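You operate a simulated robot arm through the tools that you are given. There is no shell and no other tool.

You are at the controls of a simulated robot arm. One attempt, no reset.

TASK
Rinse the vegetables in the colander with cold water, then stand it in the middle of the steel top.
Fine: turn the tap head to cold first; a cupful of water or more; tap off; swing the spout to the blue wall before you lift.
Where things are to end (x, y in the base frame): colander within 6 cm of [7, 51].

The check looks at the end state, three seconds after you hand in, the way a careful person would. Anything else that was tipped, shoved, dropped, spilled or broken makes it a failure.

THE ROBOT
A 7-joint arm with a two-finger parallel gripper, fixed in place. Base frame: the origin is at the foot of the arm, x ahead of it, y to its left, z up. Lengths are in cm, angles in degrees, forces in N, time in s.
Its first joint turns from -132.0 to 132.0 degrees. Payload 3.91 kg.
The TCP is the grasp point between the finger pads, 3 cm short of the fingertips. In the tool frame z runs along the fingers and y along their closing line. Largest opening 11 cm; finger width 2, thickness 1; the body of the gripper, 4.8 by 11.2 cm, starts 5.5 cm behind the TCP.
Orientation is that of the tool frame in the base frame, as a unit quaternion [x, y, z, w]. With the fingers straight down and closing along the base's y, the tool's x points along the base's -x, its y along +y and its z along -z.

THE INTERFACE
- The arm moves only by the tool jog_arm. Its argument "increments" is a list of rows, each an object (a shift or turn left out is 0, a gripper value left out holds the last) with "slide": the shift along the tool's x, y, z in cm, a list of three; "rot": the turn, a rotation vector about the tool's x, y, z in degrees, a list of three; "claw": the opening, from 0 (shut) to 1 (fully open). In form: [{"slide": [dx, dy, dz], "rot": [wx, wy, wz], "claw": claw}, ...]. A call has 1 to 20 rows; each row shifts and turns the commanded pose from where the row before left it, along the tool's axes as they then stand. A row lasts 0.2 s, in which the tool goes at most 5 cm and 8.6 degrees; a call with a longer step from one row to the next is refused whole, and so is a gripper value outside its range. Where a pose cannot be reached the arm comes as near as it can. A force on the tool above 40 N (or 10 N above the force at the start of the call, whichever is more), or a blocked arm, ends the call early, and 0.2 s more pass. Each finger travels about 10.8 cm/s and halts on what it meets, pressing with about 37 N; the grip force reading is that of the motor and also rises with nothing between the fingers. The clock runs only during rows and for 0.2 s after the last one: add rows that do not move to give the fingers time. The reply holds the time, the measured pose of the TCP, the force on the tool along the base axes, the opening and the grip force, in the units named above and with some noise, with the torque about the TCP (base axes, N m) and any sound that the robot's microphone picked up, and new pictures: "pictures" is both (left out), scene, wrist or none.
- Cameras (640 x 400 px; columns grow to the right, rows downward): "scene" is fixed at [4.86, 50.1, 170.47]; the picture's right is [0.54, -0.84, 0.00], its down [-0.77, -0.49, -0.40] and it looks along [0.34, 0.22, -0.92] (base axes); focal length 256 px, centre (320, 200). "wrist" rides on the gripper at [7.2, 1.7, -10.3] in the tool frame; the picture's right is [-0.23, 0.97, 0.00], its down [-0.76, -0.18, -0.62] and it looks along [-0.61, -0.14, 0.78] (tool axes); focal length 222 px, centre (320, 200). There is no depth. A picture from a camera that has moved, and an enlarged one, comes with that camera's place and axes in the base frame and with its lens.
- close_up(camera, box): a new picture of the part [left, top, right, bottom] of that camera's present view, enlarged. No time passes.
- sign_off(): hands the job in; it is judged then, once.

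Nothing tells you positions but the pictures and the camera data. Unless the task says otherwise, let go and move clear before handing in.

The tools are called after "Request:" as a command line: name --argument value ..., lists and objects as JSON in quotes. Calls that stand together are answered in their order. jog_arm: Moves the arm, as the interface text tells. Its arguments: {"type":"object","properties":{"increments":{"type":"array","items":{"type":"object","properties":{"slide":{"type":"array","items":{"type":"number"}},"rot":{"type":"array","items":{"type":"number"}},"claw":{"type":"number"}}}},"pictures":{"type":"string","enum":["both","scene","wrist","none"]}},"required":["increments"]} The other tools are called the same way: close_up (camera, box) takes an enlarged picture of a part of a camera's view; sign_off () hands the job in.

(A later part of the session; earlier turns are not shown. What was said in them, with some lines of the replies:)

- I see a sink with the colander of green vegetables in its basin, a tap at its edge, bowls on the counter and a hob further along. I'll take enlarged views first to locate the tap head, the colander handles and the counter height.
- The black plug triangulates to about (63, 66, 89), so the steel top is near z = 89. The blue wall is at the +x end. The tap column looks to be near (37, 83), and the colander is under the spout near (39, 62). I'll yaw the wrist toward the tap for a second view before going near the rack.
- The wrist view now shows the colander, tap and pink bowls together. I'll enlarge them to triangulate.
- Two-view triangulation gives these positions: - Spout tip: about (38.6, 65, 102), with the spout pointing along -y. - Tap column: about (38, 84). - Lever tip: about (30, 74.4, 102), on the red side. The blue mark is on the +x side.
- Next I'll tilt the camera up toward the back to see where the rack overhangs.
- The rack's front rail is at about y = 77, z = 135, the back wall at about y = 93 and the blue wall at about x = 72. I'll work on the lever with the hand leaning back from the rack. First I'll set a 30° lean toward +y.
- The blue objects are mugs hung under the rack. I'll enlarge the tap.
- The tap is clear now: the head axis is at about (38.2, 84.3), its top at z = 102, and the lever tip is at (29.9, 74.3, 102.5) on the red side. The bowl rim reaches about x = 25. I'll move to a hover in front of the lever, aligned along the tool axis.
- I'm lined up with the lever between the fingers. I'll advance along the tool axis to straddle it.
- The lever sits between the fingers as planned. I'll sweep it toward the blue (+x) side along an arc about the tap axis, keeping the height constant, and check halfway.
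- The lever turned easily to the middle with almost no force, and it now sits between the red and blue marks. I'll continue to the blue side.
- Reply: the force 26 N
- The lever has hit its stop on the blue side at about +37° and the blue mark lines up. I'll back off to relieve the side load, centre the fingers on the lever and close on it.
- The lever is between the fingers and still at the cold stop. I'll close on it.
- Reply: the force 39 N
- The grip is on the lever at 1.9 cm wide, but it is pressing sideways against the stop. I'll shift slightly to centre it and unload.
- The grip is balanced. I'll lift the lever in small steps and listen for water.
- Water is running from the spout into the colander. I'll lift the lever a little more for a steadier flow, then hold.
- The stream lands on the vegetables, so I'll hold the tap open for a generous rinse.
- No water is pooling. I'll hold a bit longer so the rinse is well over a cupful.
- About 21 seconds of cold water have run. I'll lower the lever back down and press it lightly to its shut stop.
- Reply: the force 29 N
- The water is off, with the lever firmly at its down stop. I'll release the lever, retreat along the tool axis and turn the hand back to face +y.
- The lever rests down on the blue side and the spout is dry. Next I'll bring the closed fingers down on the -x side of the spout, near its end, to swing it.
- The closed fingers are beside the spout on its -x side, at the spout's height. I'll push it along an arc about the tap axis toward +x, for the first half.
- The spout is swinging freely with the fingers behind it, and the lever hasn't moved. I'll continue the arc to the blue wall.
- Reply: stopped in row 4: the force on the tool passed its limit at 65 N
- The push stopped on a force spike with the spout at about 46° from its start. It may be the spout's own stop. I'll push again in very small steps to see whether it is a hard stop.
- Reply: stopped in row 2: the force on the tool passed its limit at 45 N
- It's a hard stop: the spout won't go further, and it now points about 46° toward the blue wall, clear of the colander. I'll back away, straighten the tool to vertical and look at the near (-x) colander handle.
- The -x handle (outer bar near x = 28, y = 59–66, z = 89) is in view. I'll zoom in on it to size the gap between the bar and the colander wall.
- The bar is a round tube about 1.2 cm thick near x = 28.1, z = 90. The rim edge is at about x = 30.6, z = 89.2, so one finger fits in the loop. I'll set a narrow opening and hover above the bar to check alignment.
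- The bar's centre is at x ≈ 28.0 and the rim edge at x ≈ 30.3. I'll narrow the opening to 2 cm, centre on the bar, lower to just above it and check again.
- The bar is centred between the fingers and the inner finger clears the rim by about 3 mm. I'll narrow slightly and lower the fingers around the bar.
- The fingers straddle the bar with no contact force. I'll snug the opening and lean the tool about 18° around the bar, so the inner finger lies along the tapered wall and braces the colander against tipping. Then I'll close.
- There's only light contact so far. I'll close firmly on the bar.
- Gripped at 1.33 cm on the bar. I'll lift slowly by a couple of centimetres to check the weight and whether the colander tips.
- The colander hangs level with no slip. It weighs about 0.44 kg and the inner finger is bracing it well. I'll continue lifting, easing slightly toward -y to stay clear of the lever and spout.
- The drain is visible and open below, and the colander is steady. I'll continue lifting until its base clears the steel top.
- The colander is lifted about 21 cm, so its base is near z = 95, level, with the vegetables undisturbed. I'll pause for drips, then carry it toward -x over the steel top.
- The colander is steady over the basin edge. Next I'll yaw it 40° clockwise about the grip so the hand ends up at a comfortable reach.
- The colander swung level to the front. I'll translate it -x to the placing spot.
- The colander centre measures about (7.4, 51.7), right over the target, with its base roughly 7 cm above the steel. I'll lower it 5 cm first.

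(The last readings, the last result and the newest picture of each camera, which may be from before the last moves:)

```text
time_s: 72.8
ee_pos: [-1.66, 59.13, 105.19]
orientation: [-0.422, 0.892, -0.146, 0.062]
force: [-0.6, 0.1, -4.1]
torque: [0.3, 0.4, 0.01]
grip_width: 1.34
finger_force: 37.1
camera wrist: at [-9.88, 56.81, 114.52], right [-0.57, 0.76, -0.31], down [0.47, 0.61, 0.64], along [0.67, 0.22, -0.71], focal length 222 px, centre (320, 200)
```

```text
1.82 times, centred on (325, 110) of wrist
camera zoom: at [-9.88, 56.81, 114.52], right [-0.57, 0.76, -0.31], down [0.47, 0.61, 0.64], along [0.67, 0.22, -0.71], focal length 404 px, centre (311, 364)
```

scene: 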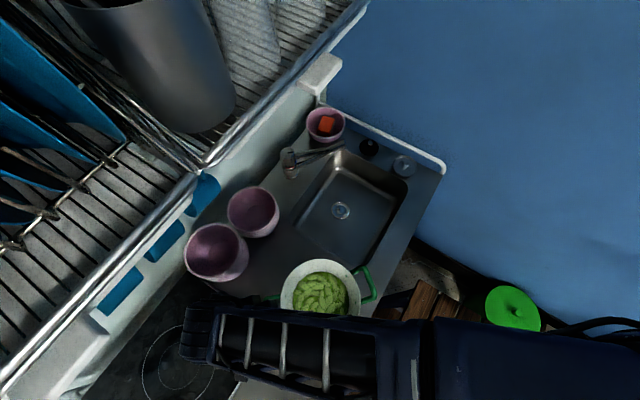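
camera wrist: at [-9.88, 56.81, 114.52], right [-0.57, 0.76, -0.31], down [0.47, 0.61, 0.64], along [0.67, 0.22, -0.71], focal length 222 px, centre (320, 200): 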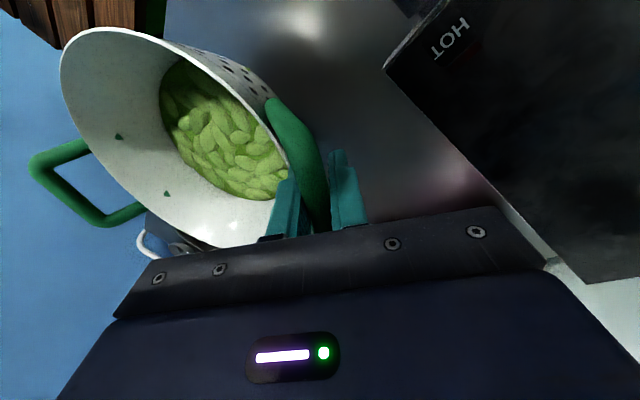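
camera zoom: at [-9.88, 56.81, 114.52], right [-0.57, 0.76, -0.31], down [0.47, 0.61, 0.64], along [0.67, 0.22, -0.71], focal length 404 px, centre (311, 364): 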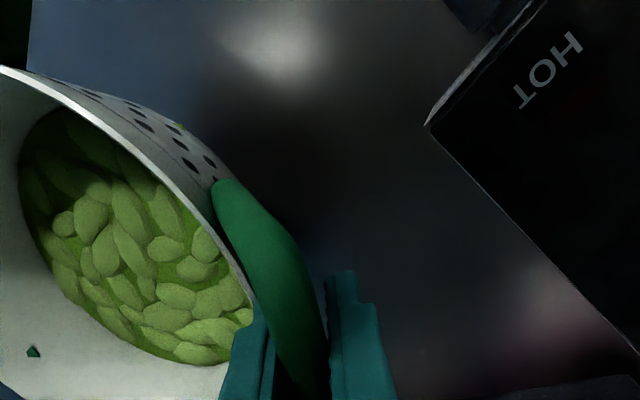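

It's still hanging freely. I'll lower in fine steps and watch for the weight to transfer.

Request:
jog_arm --increments '[{"slide": [-0.004, 0.11, 0.332]}, {"slide": [-0.004, 0.11, 0.332]}, {"slide": [-0.004, 0.11, 0.332]}, {"slide": [-0.004, 0.11, 0.332]}, {"slide": [0, 0, 0]}]' --pictures "none"

```text
time_s: 74.0
ee_pos: [-1.54, 59.15, 103.86]
orientation: [-0.421, 0.893, -0.147, 0.063]
force: [0.5, -0.2, -4.9]
torque: [0.34, 0.39, -0.04]
grip_width: 1.33
finger_force: 37.4
```

Request:
jog_arm --increments '[{"slide": [-0.002, 0.063, 0.19]}, {"slide": [-0.002, 0.063, 0.19]}, {"slide": [-0.002, 0.063, 0.19]}, {"slide": [0, 0, 0]}]' --pictures "none"

```text
time_s: 75.0
ee_pos: [-1.64, 59.34, 103.17]
orientation: [-0.422, 0.892, -0.146, 0.062]
force: [-0.1, -0.1, -4.0]
torque: [0.34, 0.38, 0.01]
grip_width: 1.29
finger_force: 36.9
```

Still hanging at z ≈ 103.2, so I'll keep lowering in small steps.

Request:
jog_arm --increments '[{"slide": [-0.002, 0.063, 0.19]}, {"slide": [-0.002, 0.063, 0.19]}, {"slide": [-0.002, 0.063, 0.19]}, {"slide": [0, 0, 0]}]' --pictures "both"

Request:
close_up --camera "wrist" --box '[150, 0, 500, 220]'

```text
time_s: 76.0
ee_pos: [-1.7, 59.32, 102.67]
orientation: [-0.421, 0.893, -0.145, 0.062]
force: [0.8, -0.6, -4.3]
torque: [0.28, 0.37, -0.01]
grip_width: 1.31
finger_force: 37.0
camera wrist: at [-9.93, 56.8, 112.05], right [-0.57, 0.76, -0.31], down [0.47, 0.61, 0.64], along [0.67, 0.22, -0.71], focal length 222 px, centre (320, 200)
```

scene: 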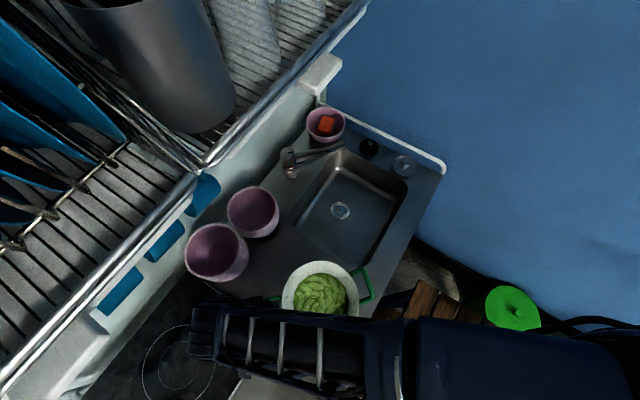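
wrist: 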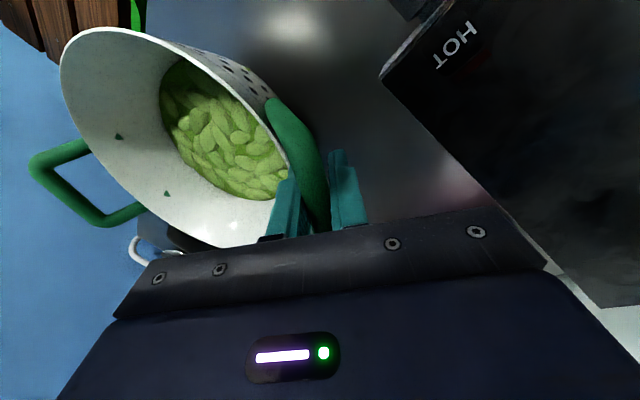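

```text
1.82 times, centred on (325, 110) of wrist
camera zoom: at [-9.93, 56.8, 112.05], right [-0.57, 0.76, -0.31], down [0.47, 0.61, 0.64], along [0.67, 0.22, -0.71], focal length 404 px, centre (311, 364)
```

zoom: 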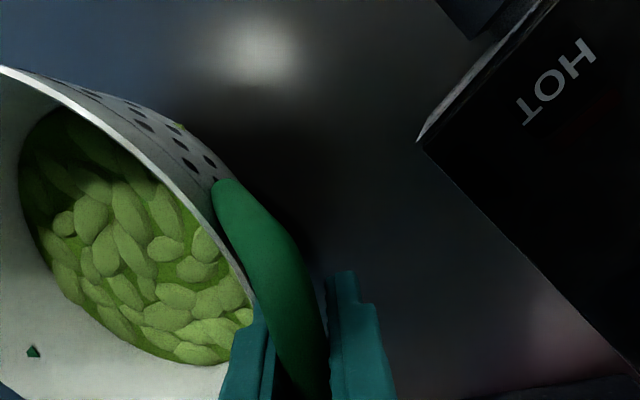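

No contact yet. I'll continue down in the same fine steps.

Request:
jog_arm --increments '[{"slide": [-0.002, 0.063, 0.19]}, {"slide": [-0.002, 0.063, 0.19]}, {"slide": [-0.002, 0.063, 0.19]}, {"slide": [0, 0, 0]}]' --pictures "none"

Request:
jog_arm --increments '[{"slide": [-0.002, 0.047, 0.142]}, {"slide": [-0.002, 0.047, 0.142]}, {"slide": [0, 0, 0]}]' --pictures "none"

```text
time_s: 77.0
ee_pos: [-1.63, 59.12, 102.03]
orientation: [-0.421, 0.893, -0.145, 0.063]
force: [-0.5, -0.6, -4.2]
torque: [0.38, 0.43, 0.01]
grip_width: 1.34
finger_force: 36.9
```

```text
time_s: 77.8
ee_pos: [-1.68, 59.16, 101.7]
orientation: [-0.421, 0.893, -0.146, 0.063]
force: [-0.3, 0.1, -3.9]
torque: [0.33, 0.37, 0.03]
grip_width: 1.32
finger_force: 36.5
```

Still the full weight on the gripper, so the steel is a little lower than my estimate. I'll keep descending gently.

Request:
jog_arm --increments '[{"slide": [-0.002, 0.047, 0.142]}, {"slide": [-0.002, 0.047, 0.142]}, {"slide": [-0.002, 0.047, 0.142]}, {"slide": [0, 0, 0]}]' --pictures "none"

Request:
jog_arm --increments '[{"slide": [-0.002, 0.047, 0.142]}, {"slide": [-0.002, 0.047, 0.142]}, {"slide": [-0.002, 0.047, 0.142]}, {"slide": [0, 0, 0]}]' --pictures "none"

```text
time_s: 78.8
ee_pos: [-1.68, 59.04, 101.29]
orientation: [-0.421, 0.893, -0.146, 0.062]
force: [-0.7, 1.3, -4.2]
torque: [0.36, 0.37, 0.01]
grip_width: 1.31
finger_force: 36.9
```

```text
time_s: 79.8
ee_pos: [-1.62, 59.2, 100.82]
orientation: [-0.421, 0.893, -0.146, 0.062]
force: [-0.4, -0.1, -5.2]
torque: [0.33, 0.39, 0.01]
grip_width: 1.29
finger_force: 37.4
```

Still no weight transfer, though the contact height is uncertain by 1–2 cm. I'll check visually before going further.

Request:
jog_arm --increments '[{"slide": [-0.002, 0.047, 0.142]}, {"slide": [-0.002, 0.047, 0.142]}, {"slide": [0, 0, 0]}]' --pictures "both"

Request:
close_up --camera "scene" --box '[240, 220, 420, 340]'

Request:
close_up --camera "wrist" --box '[120, 0, 420, 200]'

```text
time_s: 80.6
ee_pos: [-1.76, 59.14, 100.47]
orientation: [-0.422, 0.892, -0.146, 0.062]
force: [-1.2, -0.3, -2.2]
torque: [0.33, 0.25, 0.03]
grip_width: 1.32
finger_force: 36.5
camera wrist: at [-9.88, 56.82, 109.85], right [-0.57, 0.76, -0.31], down [0.47, 0.61, 0.64], along [0.67, 0.22, -0.71], focal length 222 px, centre (320, 200)
```

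scene: 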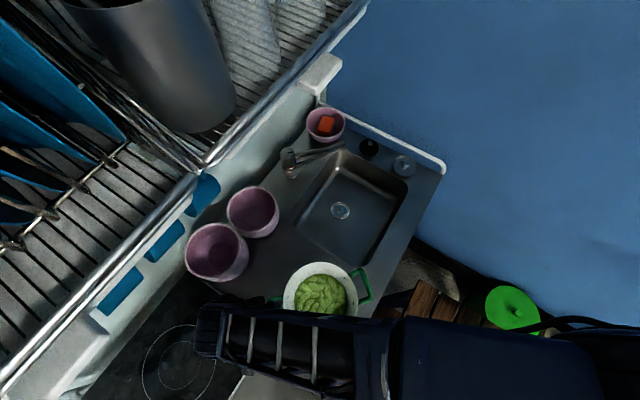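
wrist: 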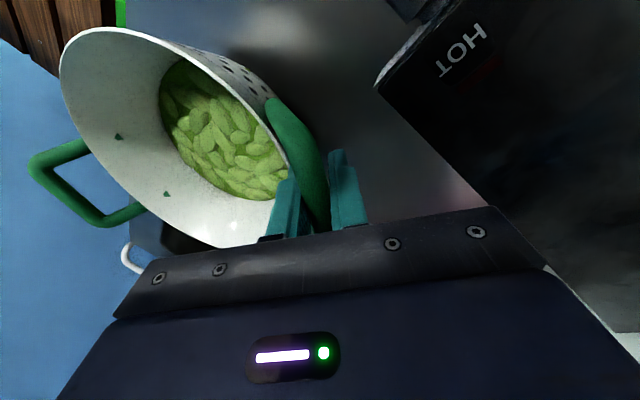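

```text
3.33 times, centred on (330, 280) of scene
camera zoom: at [4.86, 50.1, 170.47], right [0.54, -0.84, 0.0], down [-0.77, -0.49, -0.4], along [0.34, 0.22, -0.92], focal length 854 px, centre (287, -67)
```

zoom: 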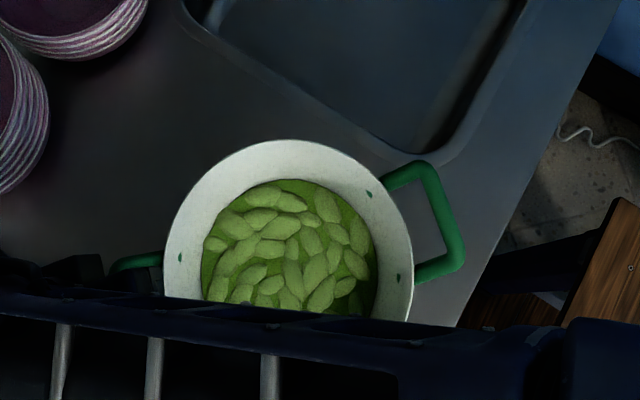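

```text
2.00 times, centred on (270, 100) of wrist
camera zoom: at [-9.88, 56.82, 109.85], right [-0.57, 0.76, -0.31], down [0.47, 0.61, 0.64], along [0.67, 0.22, -0.71], focal length 444 px, centre (420, 400)
```

zoom: 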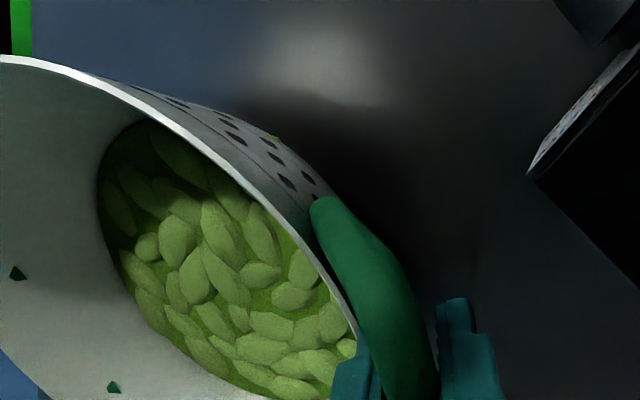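

The weight is starting to transfer (-2.2 N), so the base is touching. I'll ease down a touch more until the steel carries it.

Request:
jog_arm --increments '[{"slide": [-0.001, 0.031, 0.095]}, {"slide": [-0.001, 0.031, 0.095]}, {"slide": [0, 0, 0]}]' --pictures "none"

```text
time_s: 81.4
ee_pos: [-1.74, 59.21, 100.36]
orientation: [-0.422, 0.893, -0.146, 0.062]
force: [-6.0, 4.3, 15.6]
torque: [0.25, -0.52, 0.22]
grip_width: 1.35
finger_force: 36.7
```

The steel now carries it (force reversed to +15 N). I'll back off slightly to unload before releasing.

Request:
jog_arm --increments '[{"slide": [0.001, -0.034, -0.104]}, {"slide": [0, 0, 0]}]' --pictures "none"

```text
time_s: 82.0
ee_pos: [-1.68, 59.22, 100.34]
orientation: [-0.421, 0.893, -0.147, 0.062]
force: [-0.4, -1.0, 0.6]
torque: [0.02, 0.05, -0.1]
grip_width: 1.35
finger_force: 37.0
```

The load is neutral, so the colander stands on its own. I'll release and look.

Request:
jog_arm --increments '[{"claw": 0.145}, {"slide": [0, 0, 0]}, {"slide": [0, 0, 0]}]' --pictures "wrist"

Request:
close_up --camera "wrist" --box '[200, 80, 400, 230]'

```text
time_s: 82.8
ee_pos: [-1.66, 59.13, 100.45]
orientation: [-0.42, 0.894, -0.145, 0.062]
force: [0.6, 0.6, -3.8]
torque: [0.32, 0.42, -0.03]
grip_width: 1.51
finger_force: 0.0
camera wrist: at [-9.9, 56.82, 109.74], right [-0.57, 0.76, -0.31], down [0.47, 0.61, 0.64], along [0.67, 0.22, -0.71], focal length 222 px, centre (320, 200)
```

wrist: 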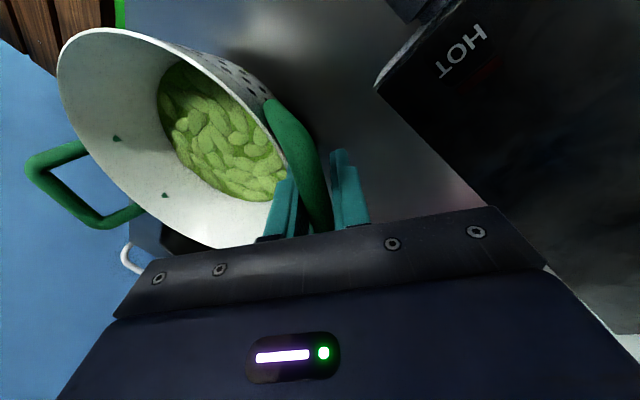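

```text
2.67 times, centred on (300, 155) of wrist
camera zoom: at [-9.9, 56.82, 109.74], right [-0.57, 0.76, -0.31], down [0.47, 0.61, 0.64], along [0.67, 0.22, -0.71], focal length 592 px, centre (373, 320)
```

zoom: 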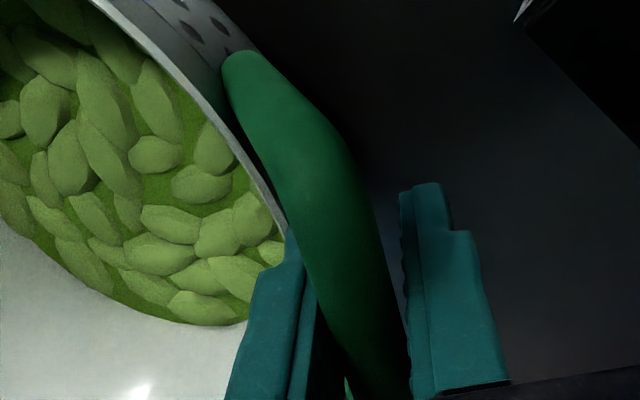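

The reading shows the colander still hooked on the leaned inner finger, which is wedged between bar and wall. I'll lower a bit and rotate the tool back to vertical about the bar so it settles flat and frees the finger.

Request:
jog_arm --increments '[{"slide": [-0.001, 0.047, 0.142]}, {"slide": [0, 0, 0]}]' --pictures "none"

```text
time_s: 83.4
ee_pos: [-1.69, 59.23, 100.34]
orientation: [-0.422, 0.893, -0.146, 0.062]
force: [-4.3, 0.7, 5.9]
torque: [0.1, 0.07, -0.05]
grip_width: 1.48
finger_force: 0.1
```

The base is on the steel again. I'll rotate the tool back toward vertical in small increments.

Request:
jog_arm --increments '[{"slide": [0, 0.087, -0.005], "rot": [-3, 0, 0]}, {"slide": [0, 0.087, -0.005], "rot": [-3, 0, 0]}, {"slide": [0, 0, 0]}]' --pictures "wrist"

Request:
close_up --camera "wrist" --box '[200, 80, 400, 230]'

```text
time_s: 84.2
ee_pos: [-1.83, 59.19, 100.18]
orientation: [-0.424, 0.899, -0.099, 0.04]
force: [2.0, -0.7, 0.9]
torque: [0.03, 0.0, -0.03]
grip_width: 1.65
finger_force: 0.4
camera wrist: at [-9.26, 56.28, 110.04], right [-0.59, 0.78, -0.21], down [0.52, 0.57, 0.64], along [0.61, 0.27, -0.74], focal length 222 px, centre (320, 200)
```

wrist: 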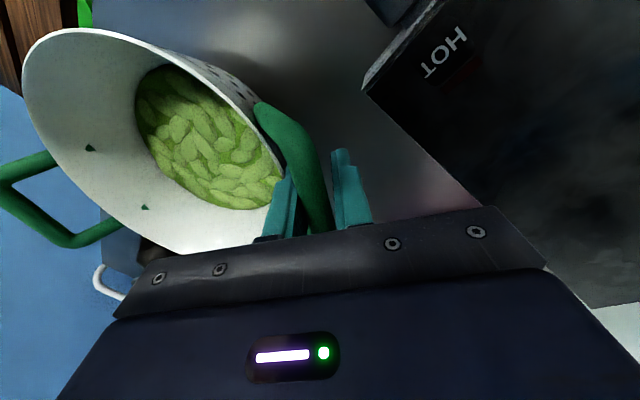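

```text
2.67 times, centred on (300, 155) of wrist
camera zoom: at [-9.26, 56.28, 110.04], right [-0.59, 0.78, -0.21], down [0.52, 0.57, 0.64], along [0.61, 0.27, -0.74], focal length 592 px, centre (373, 320)
```

zoom: 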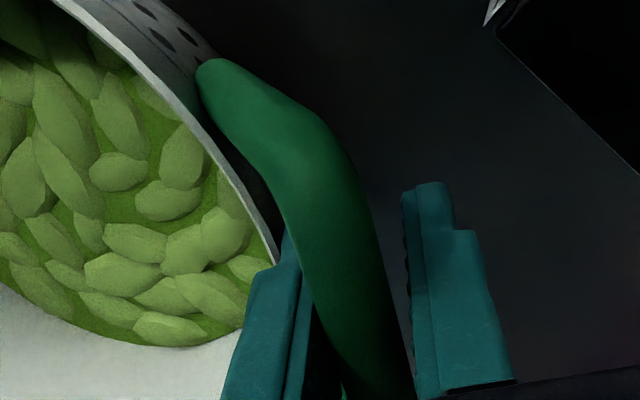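

The load is now neutral and the colander stands on its own. I'll finish straightening the tool.

Request:
jog_arm --increments '[{"slide": [0, 0.087, -0.005], "rot": [-3, 0, 0]}, {"slide": [0, 0.087, -0.005], "rot": [-3, 0, 0]}, {"slide": [0, 0.087, -0.005], "rot": [-3, 0, 0]}, {"slide": [0, 0.087, -0.005], "rot": [-3, 0, 0]}, {"slide": [0, 0, 0]}]' --pictures "wrist"

Request:
close_up --camera "wrist" --box '[200, 80, 400, 230]'

```text
time_s: 85.4
ee_pos: [-2.08, 59.38, 100.34]
orientation: [-0.427, 0.904, -0.003, -0.004]
force: [0.6, -0.2, 0.4]
torque: [0.02, 0.02, -0.01]
grip_width: 1.66
finger_force: 0.4
camera wrist: at [-7.93, 55.17, 110.64], right [-0.61, 0.8, -0.01], down [0.63, 0.48, 0.61], along [0.49, 0.37, -0.79], focal length 222 px, centre (320, 200)
```

wrist: 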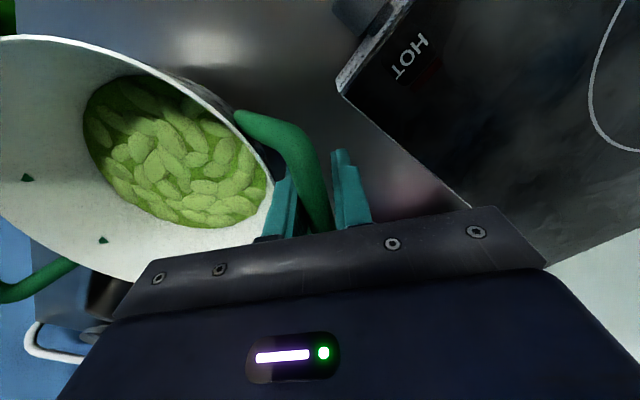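

```text
2.67 times, centred on (300, 155) of wrist
camera zoom: at [-7.93, 55.17, 110.64], right [-0.61, 0.8, -0.01], down [0.63, 0.48, 0.61], along [0.49, 0.37, -0.79], focal length 592 px, centre (373, 320)
```

zoom: 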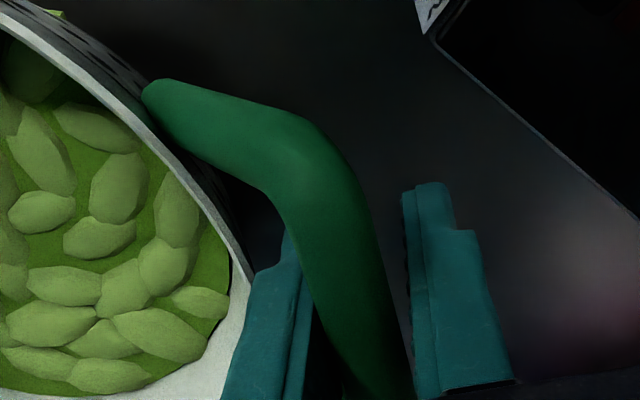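

The tool is vertical with no load on it. I'll open slightly, recentre and withdraw straight up, slowly at first.

Request:
jog_arm --increments '[{"slide": [0, -0.12, 0], "claw": 0.167}, {"slide": [0, 0, 0]}, {"slide": [0, 0, -0.4]}, {"slide": [0, 0, -0.4]}, {"slide": [0, 0, 0]}]' --pictures "wrist"

Request:
close_up --camera "wrist" --box '[200, 80, 400, 230]'

```text
time_s: 86.6
ee_pos: [-1.84, 59.41, 100.96]
orientation: [-0.425, 0.905, -0.005, -0.004]
force: [0.3, 0.2, -0.5]
torque: [0.02, 0.04, -0.02]
grip_width: 1.85
finger_force: 0.1
camera wrist: at [-7.75, 55.1, 111.45], right [-0.61, 0.8, -0.01], down [0.62, 0.48, 0.61], along [0.49, 0.37, -0.79], focal length 222 px, centre (320, 200)
```

wrist: 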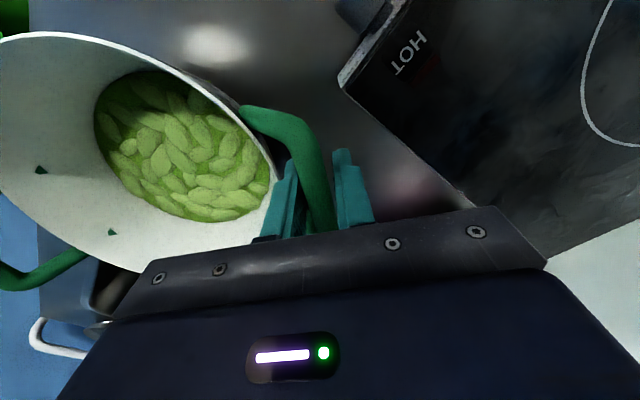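

```text
2.67 times, centred on (300, 155) of wrist
camera zoom: at [-7.75, 55.1, 111.45], right [-0.61, 0.8, -0.01], down [0.62, 0.48, 0.61], along [0.49, 0.37, -0.79], focal length 592 px, centre (373, 320)
```

zoom: 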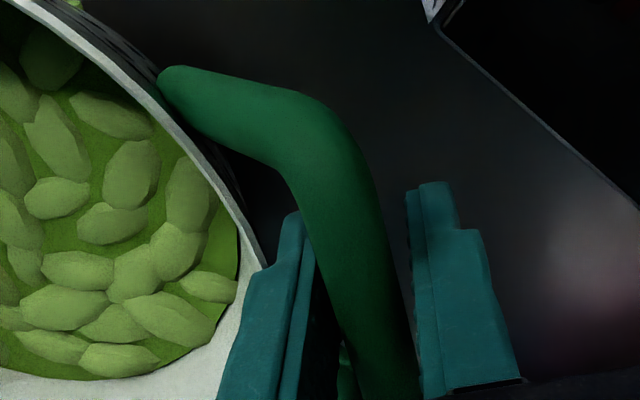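

The fingers slide free of the bar. I'll continue up and clear.

Request:
jog_arm --increments '[{"slide": [0, 0, -0.7]}, {"slide": [0, 0, -0.7]}, {"slide": [0, 0, -0.8]}, {"slide": [0, 0, -0.8]}, {"slide": [0, 0, -1.0]}, {"slide": [0, 0, -1.5]}, {"slide": [0, 0, -2]}, {"slide": [0, 0, -2]}, {"slide": [0, 0, -3]}, {"slide": [0, 0, -3]}, {"slide": [0, 0, 0]}]' --pictures "both"

Request:
close_up --camera "wrist" --box '[100, 0, 500, 240]'

```text
time_s: 89.0
ee_pos: [-1.86, 59.37, 116.58]
orientation: [-0.426, 0.905, -0.004, -0.005]
force: [-0.5, 0.2, -0.4]
torque: [0.0, 0.03, 0.01]
grip_width: 1.86
finger_force: 0.0
camera wrist: at [-7.79, 55.1, 127.13], right [-0.61, 0.8, -0.01], down [0.63, 0.48, 0.61], along [0.49, 0.37, -0.79], focal length 222 px, centre (320, 200)
```

scene: 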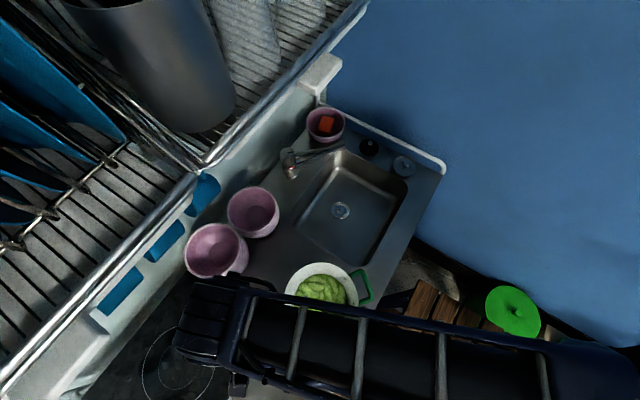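
wrist: 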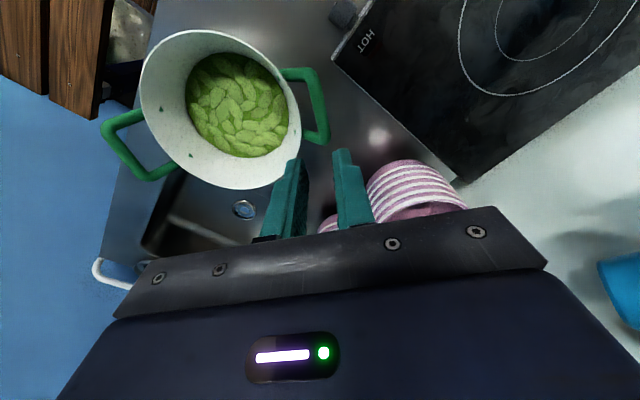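

```text
1.60 times, centred on (300, 120) of wrist
camera zoom: at [-7.79, 55.1, 127.13], right [-0.61, 0.8, -0.01], down [0.63, 0.48, 0.61], along [0.49, 0.37, -0.79], focal length 355 px, centre (352, 328)
```

zoom: 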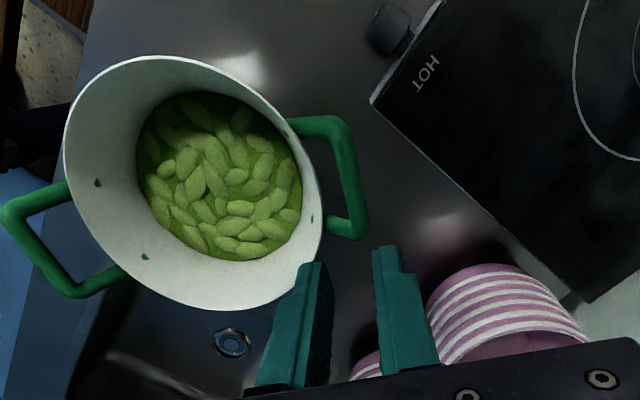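

The colander stands level on the steel with all its vegetables, and the gripper is clear. I'll raise the arm and move it away for an unobstructed check.

Request:
jog_arm --increments '[{"slide": [0, 0, -4]}, {"slide": [0, 0, -4]}, {"slide": [0, 0, -4]}, {"slide": [-2.16, -3.4, 0]}, {"slide": [-2.16, -3.4, 0]}, {"slide": [-2.16, -3.4, 0]}, {"slide": [-2.16, -3.4, 0]}, {"slide": [-2.16, -3.4, 0]}, {"slide": [-2.16, -3.4, 0]}, {"slide": [-2.16, -3.4, 0]}, {"slide": [-2.16, -3.4, 0]}, {"slide": [-2.16, -3.4, 0]}, {"slide": [-2.16, -3.4, 0]}, {"slide": [0, 0, 0]}]' --pictures "both"

Request:
close_up --camera "scene" --box '[180, 90, 460, 340]'

Request:
close_up --camera "scene" --box '[260, 240, 400, 330]'

Request:
close_up --camera "scene" --box '[270, 90, 420, 220]'

```text
time_s: 92.0
ee_pos: [38.24, 54.84, 128.3]
orientation: [-0.427, 0.904, -0.004, -0.004]
force: [-0.9, -0.4, -0.4]
torque: [0.01, 0.0, 0.02]
grip_width: 1.84
finger_force: 0.1
camera wrist: at [32.42, 50.48, 138.71], right [-0.61, 0.8, -0.01], down [0.62, 0.48, 0.61], along [0.49, 0.37, -0.79], focal length 222 px, centre (320, 200)
```

scene: 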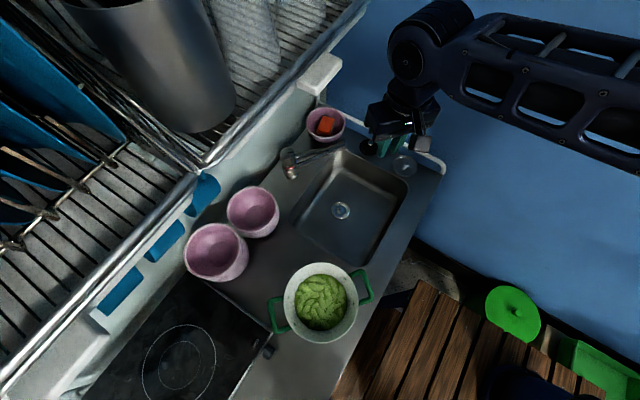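
wrist: 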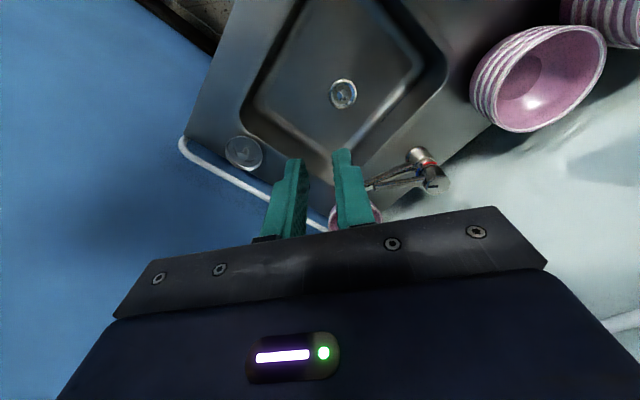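

```text
1.60 times, centred on (320, 215) of scene
camera zoom: at [4.86, 50.1, 170.47], right [0.54, -0.84, 0.0], down [-0.77, -0.49, -0.4], along [0.34, 0.22, -0.92], focal length 410 px, centre (320, 176)
```

zoom: 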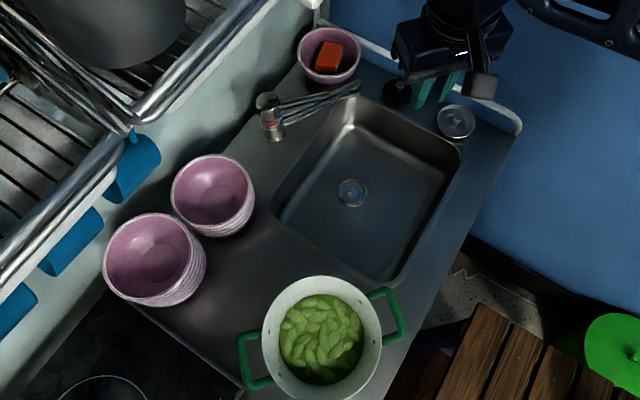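

```text
4.44 times, centred on (330, 285) of scene
camera zoom: at [4.86, 50.1, 170.47], right [0.54, -0.84, 0.0], down [-0.77, -0.49, -0.4], along [0.34, 0.22, -0.92], focal length 1138 px, centre (276, -178)
```

zoom: 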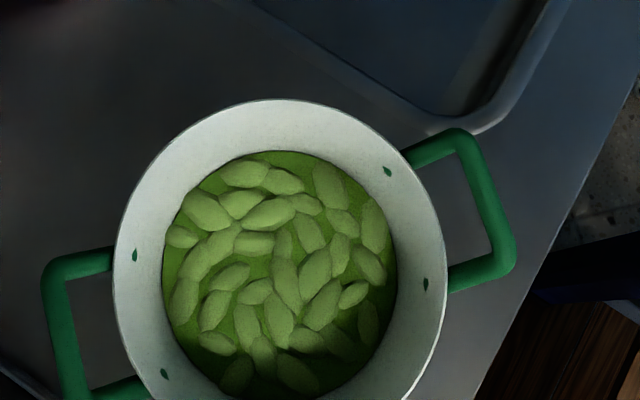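

```text
3.08 times, centred on (345, 155) of scene
camera zoom: at [4.86, 50.1, 170.47], right [0.54, -0.84, 0.0], down [-0.77, -0.49, -0.4], along [0.34, 0.22, -0.92], focal length 788 px, centre (243, 338)
```

zoom: 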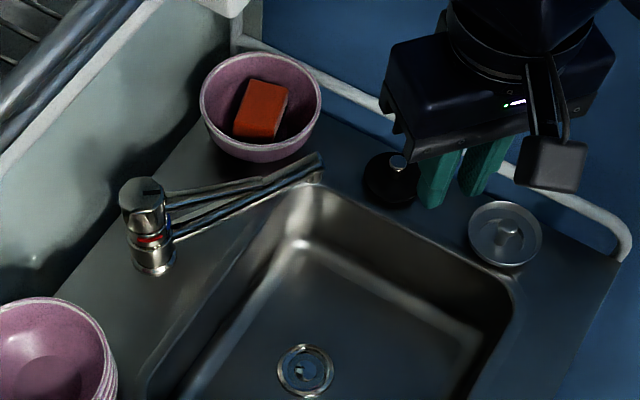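

Final check before handing in:
- **Colander:** it stands level on the steel at about (7.3, 51.5) with all the vegetables in it.
- **Tap:** it is off with no stream, and the head is on cold.
- **Spout:** it is swung toward the blue wall as far as its stop, about 45° round.
- **Everything else:** the bowls, plugs, sponge and mugs are where they started, and the arm is clear.

I'm handing in now.

Request:
sign_off

```text
The job is handed in.
```

I rinsed the vegetables with cold water and set the colander in the middle of the steel top, then handed the job in. I haven't seen the check's verdict.

- **Tap:** I turned the head to its cold stop before opening it. The water ran onto the vegetables for about 21 seconds. I had no way to measure the volume, but that should be well over a cupful. It is now off, with no stream or drips in the last view.
- **Spout:** before lifting, I swung it toward the blue wall until it hit a hard stop about 45° round. It points at an angle toward that wall rather than straight at it. It was clear of the colander when I lifted.
- **Colander:** it stands level at about (7.3, 51.5), well within the 6 cm allowed, and no vegetables were lost in view.
- **Everything else:** in the last pictures the bowls, sponge, plugs and mugs are where they started. The arm has let go and moved away.
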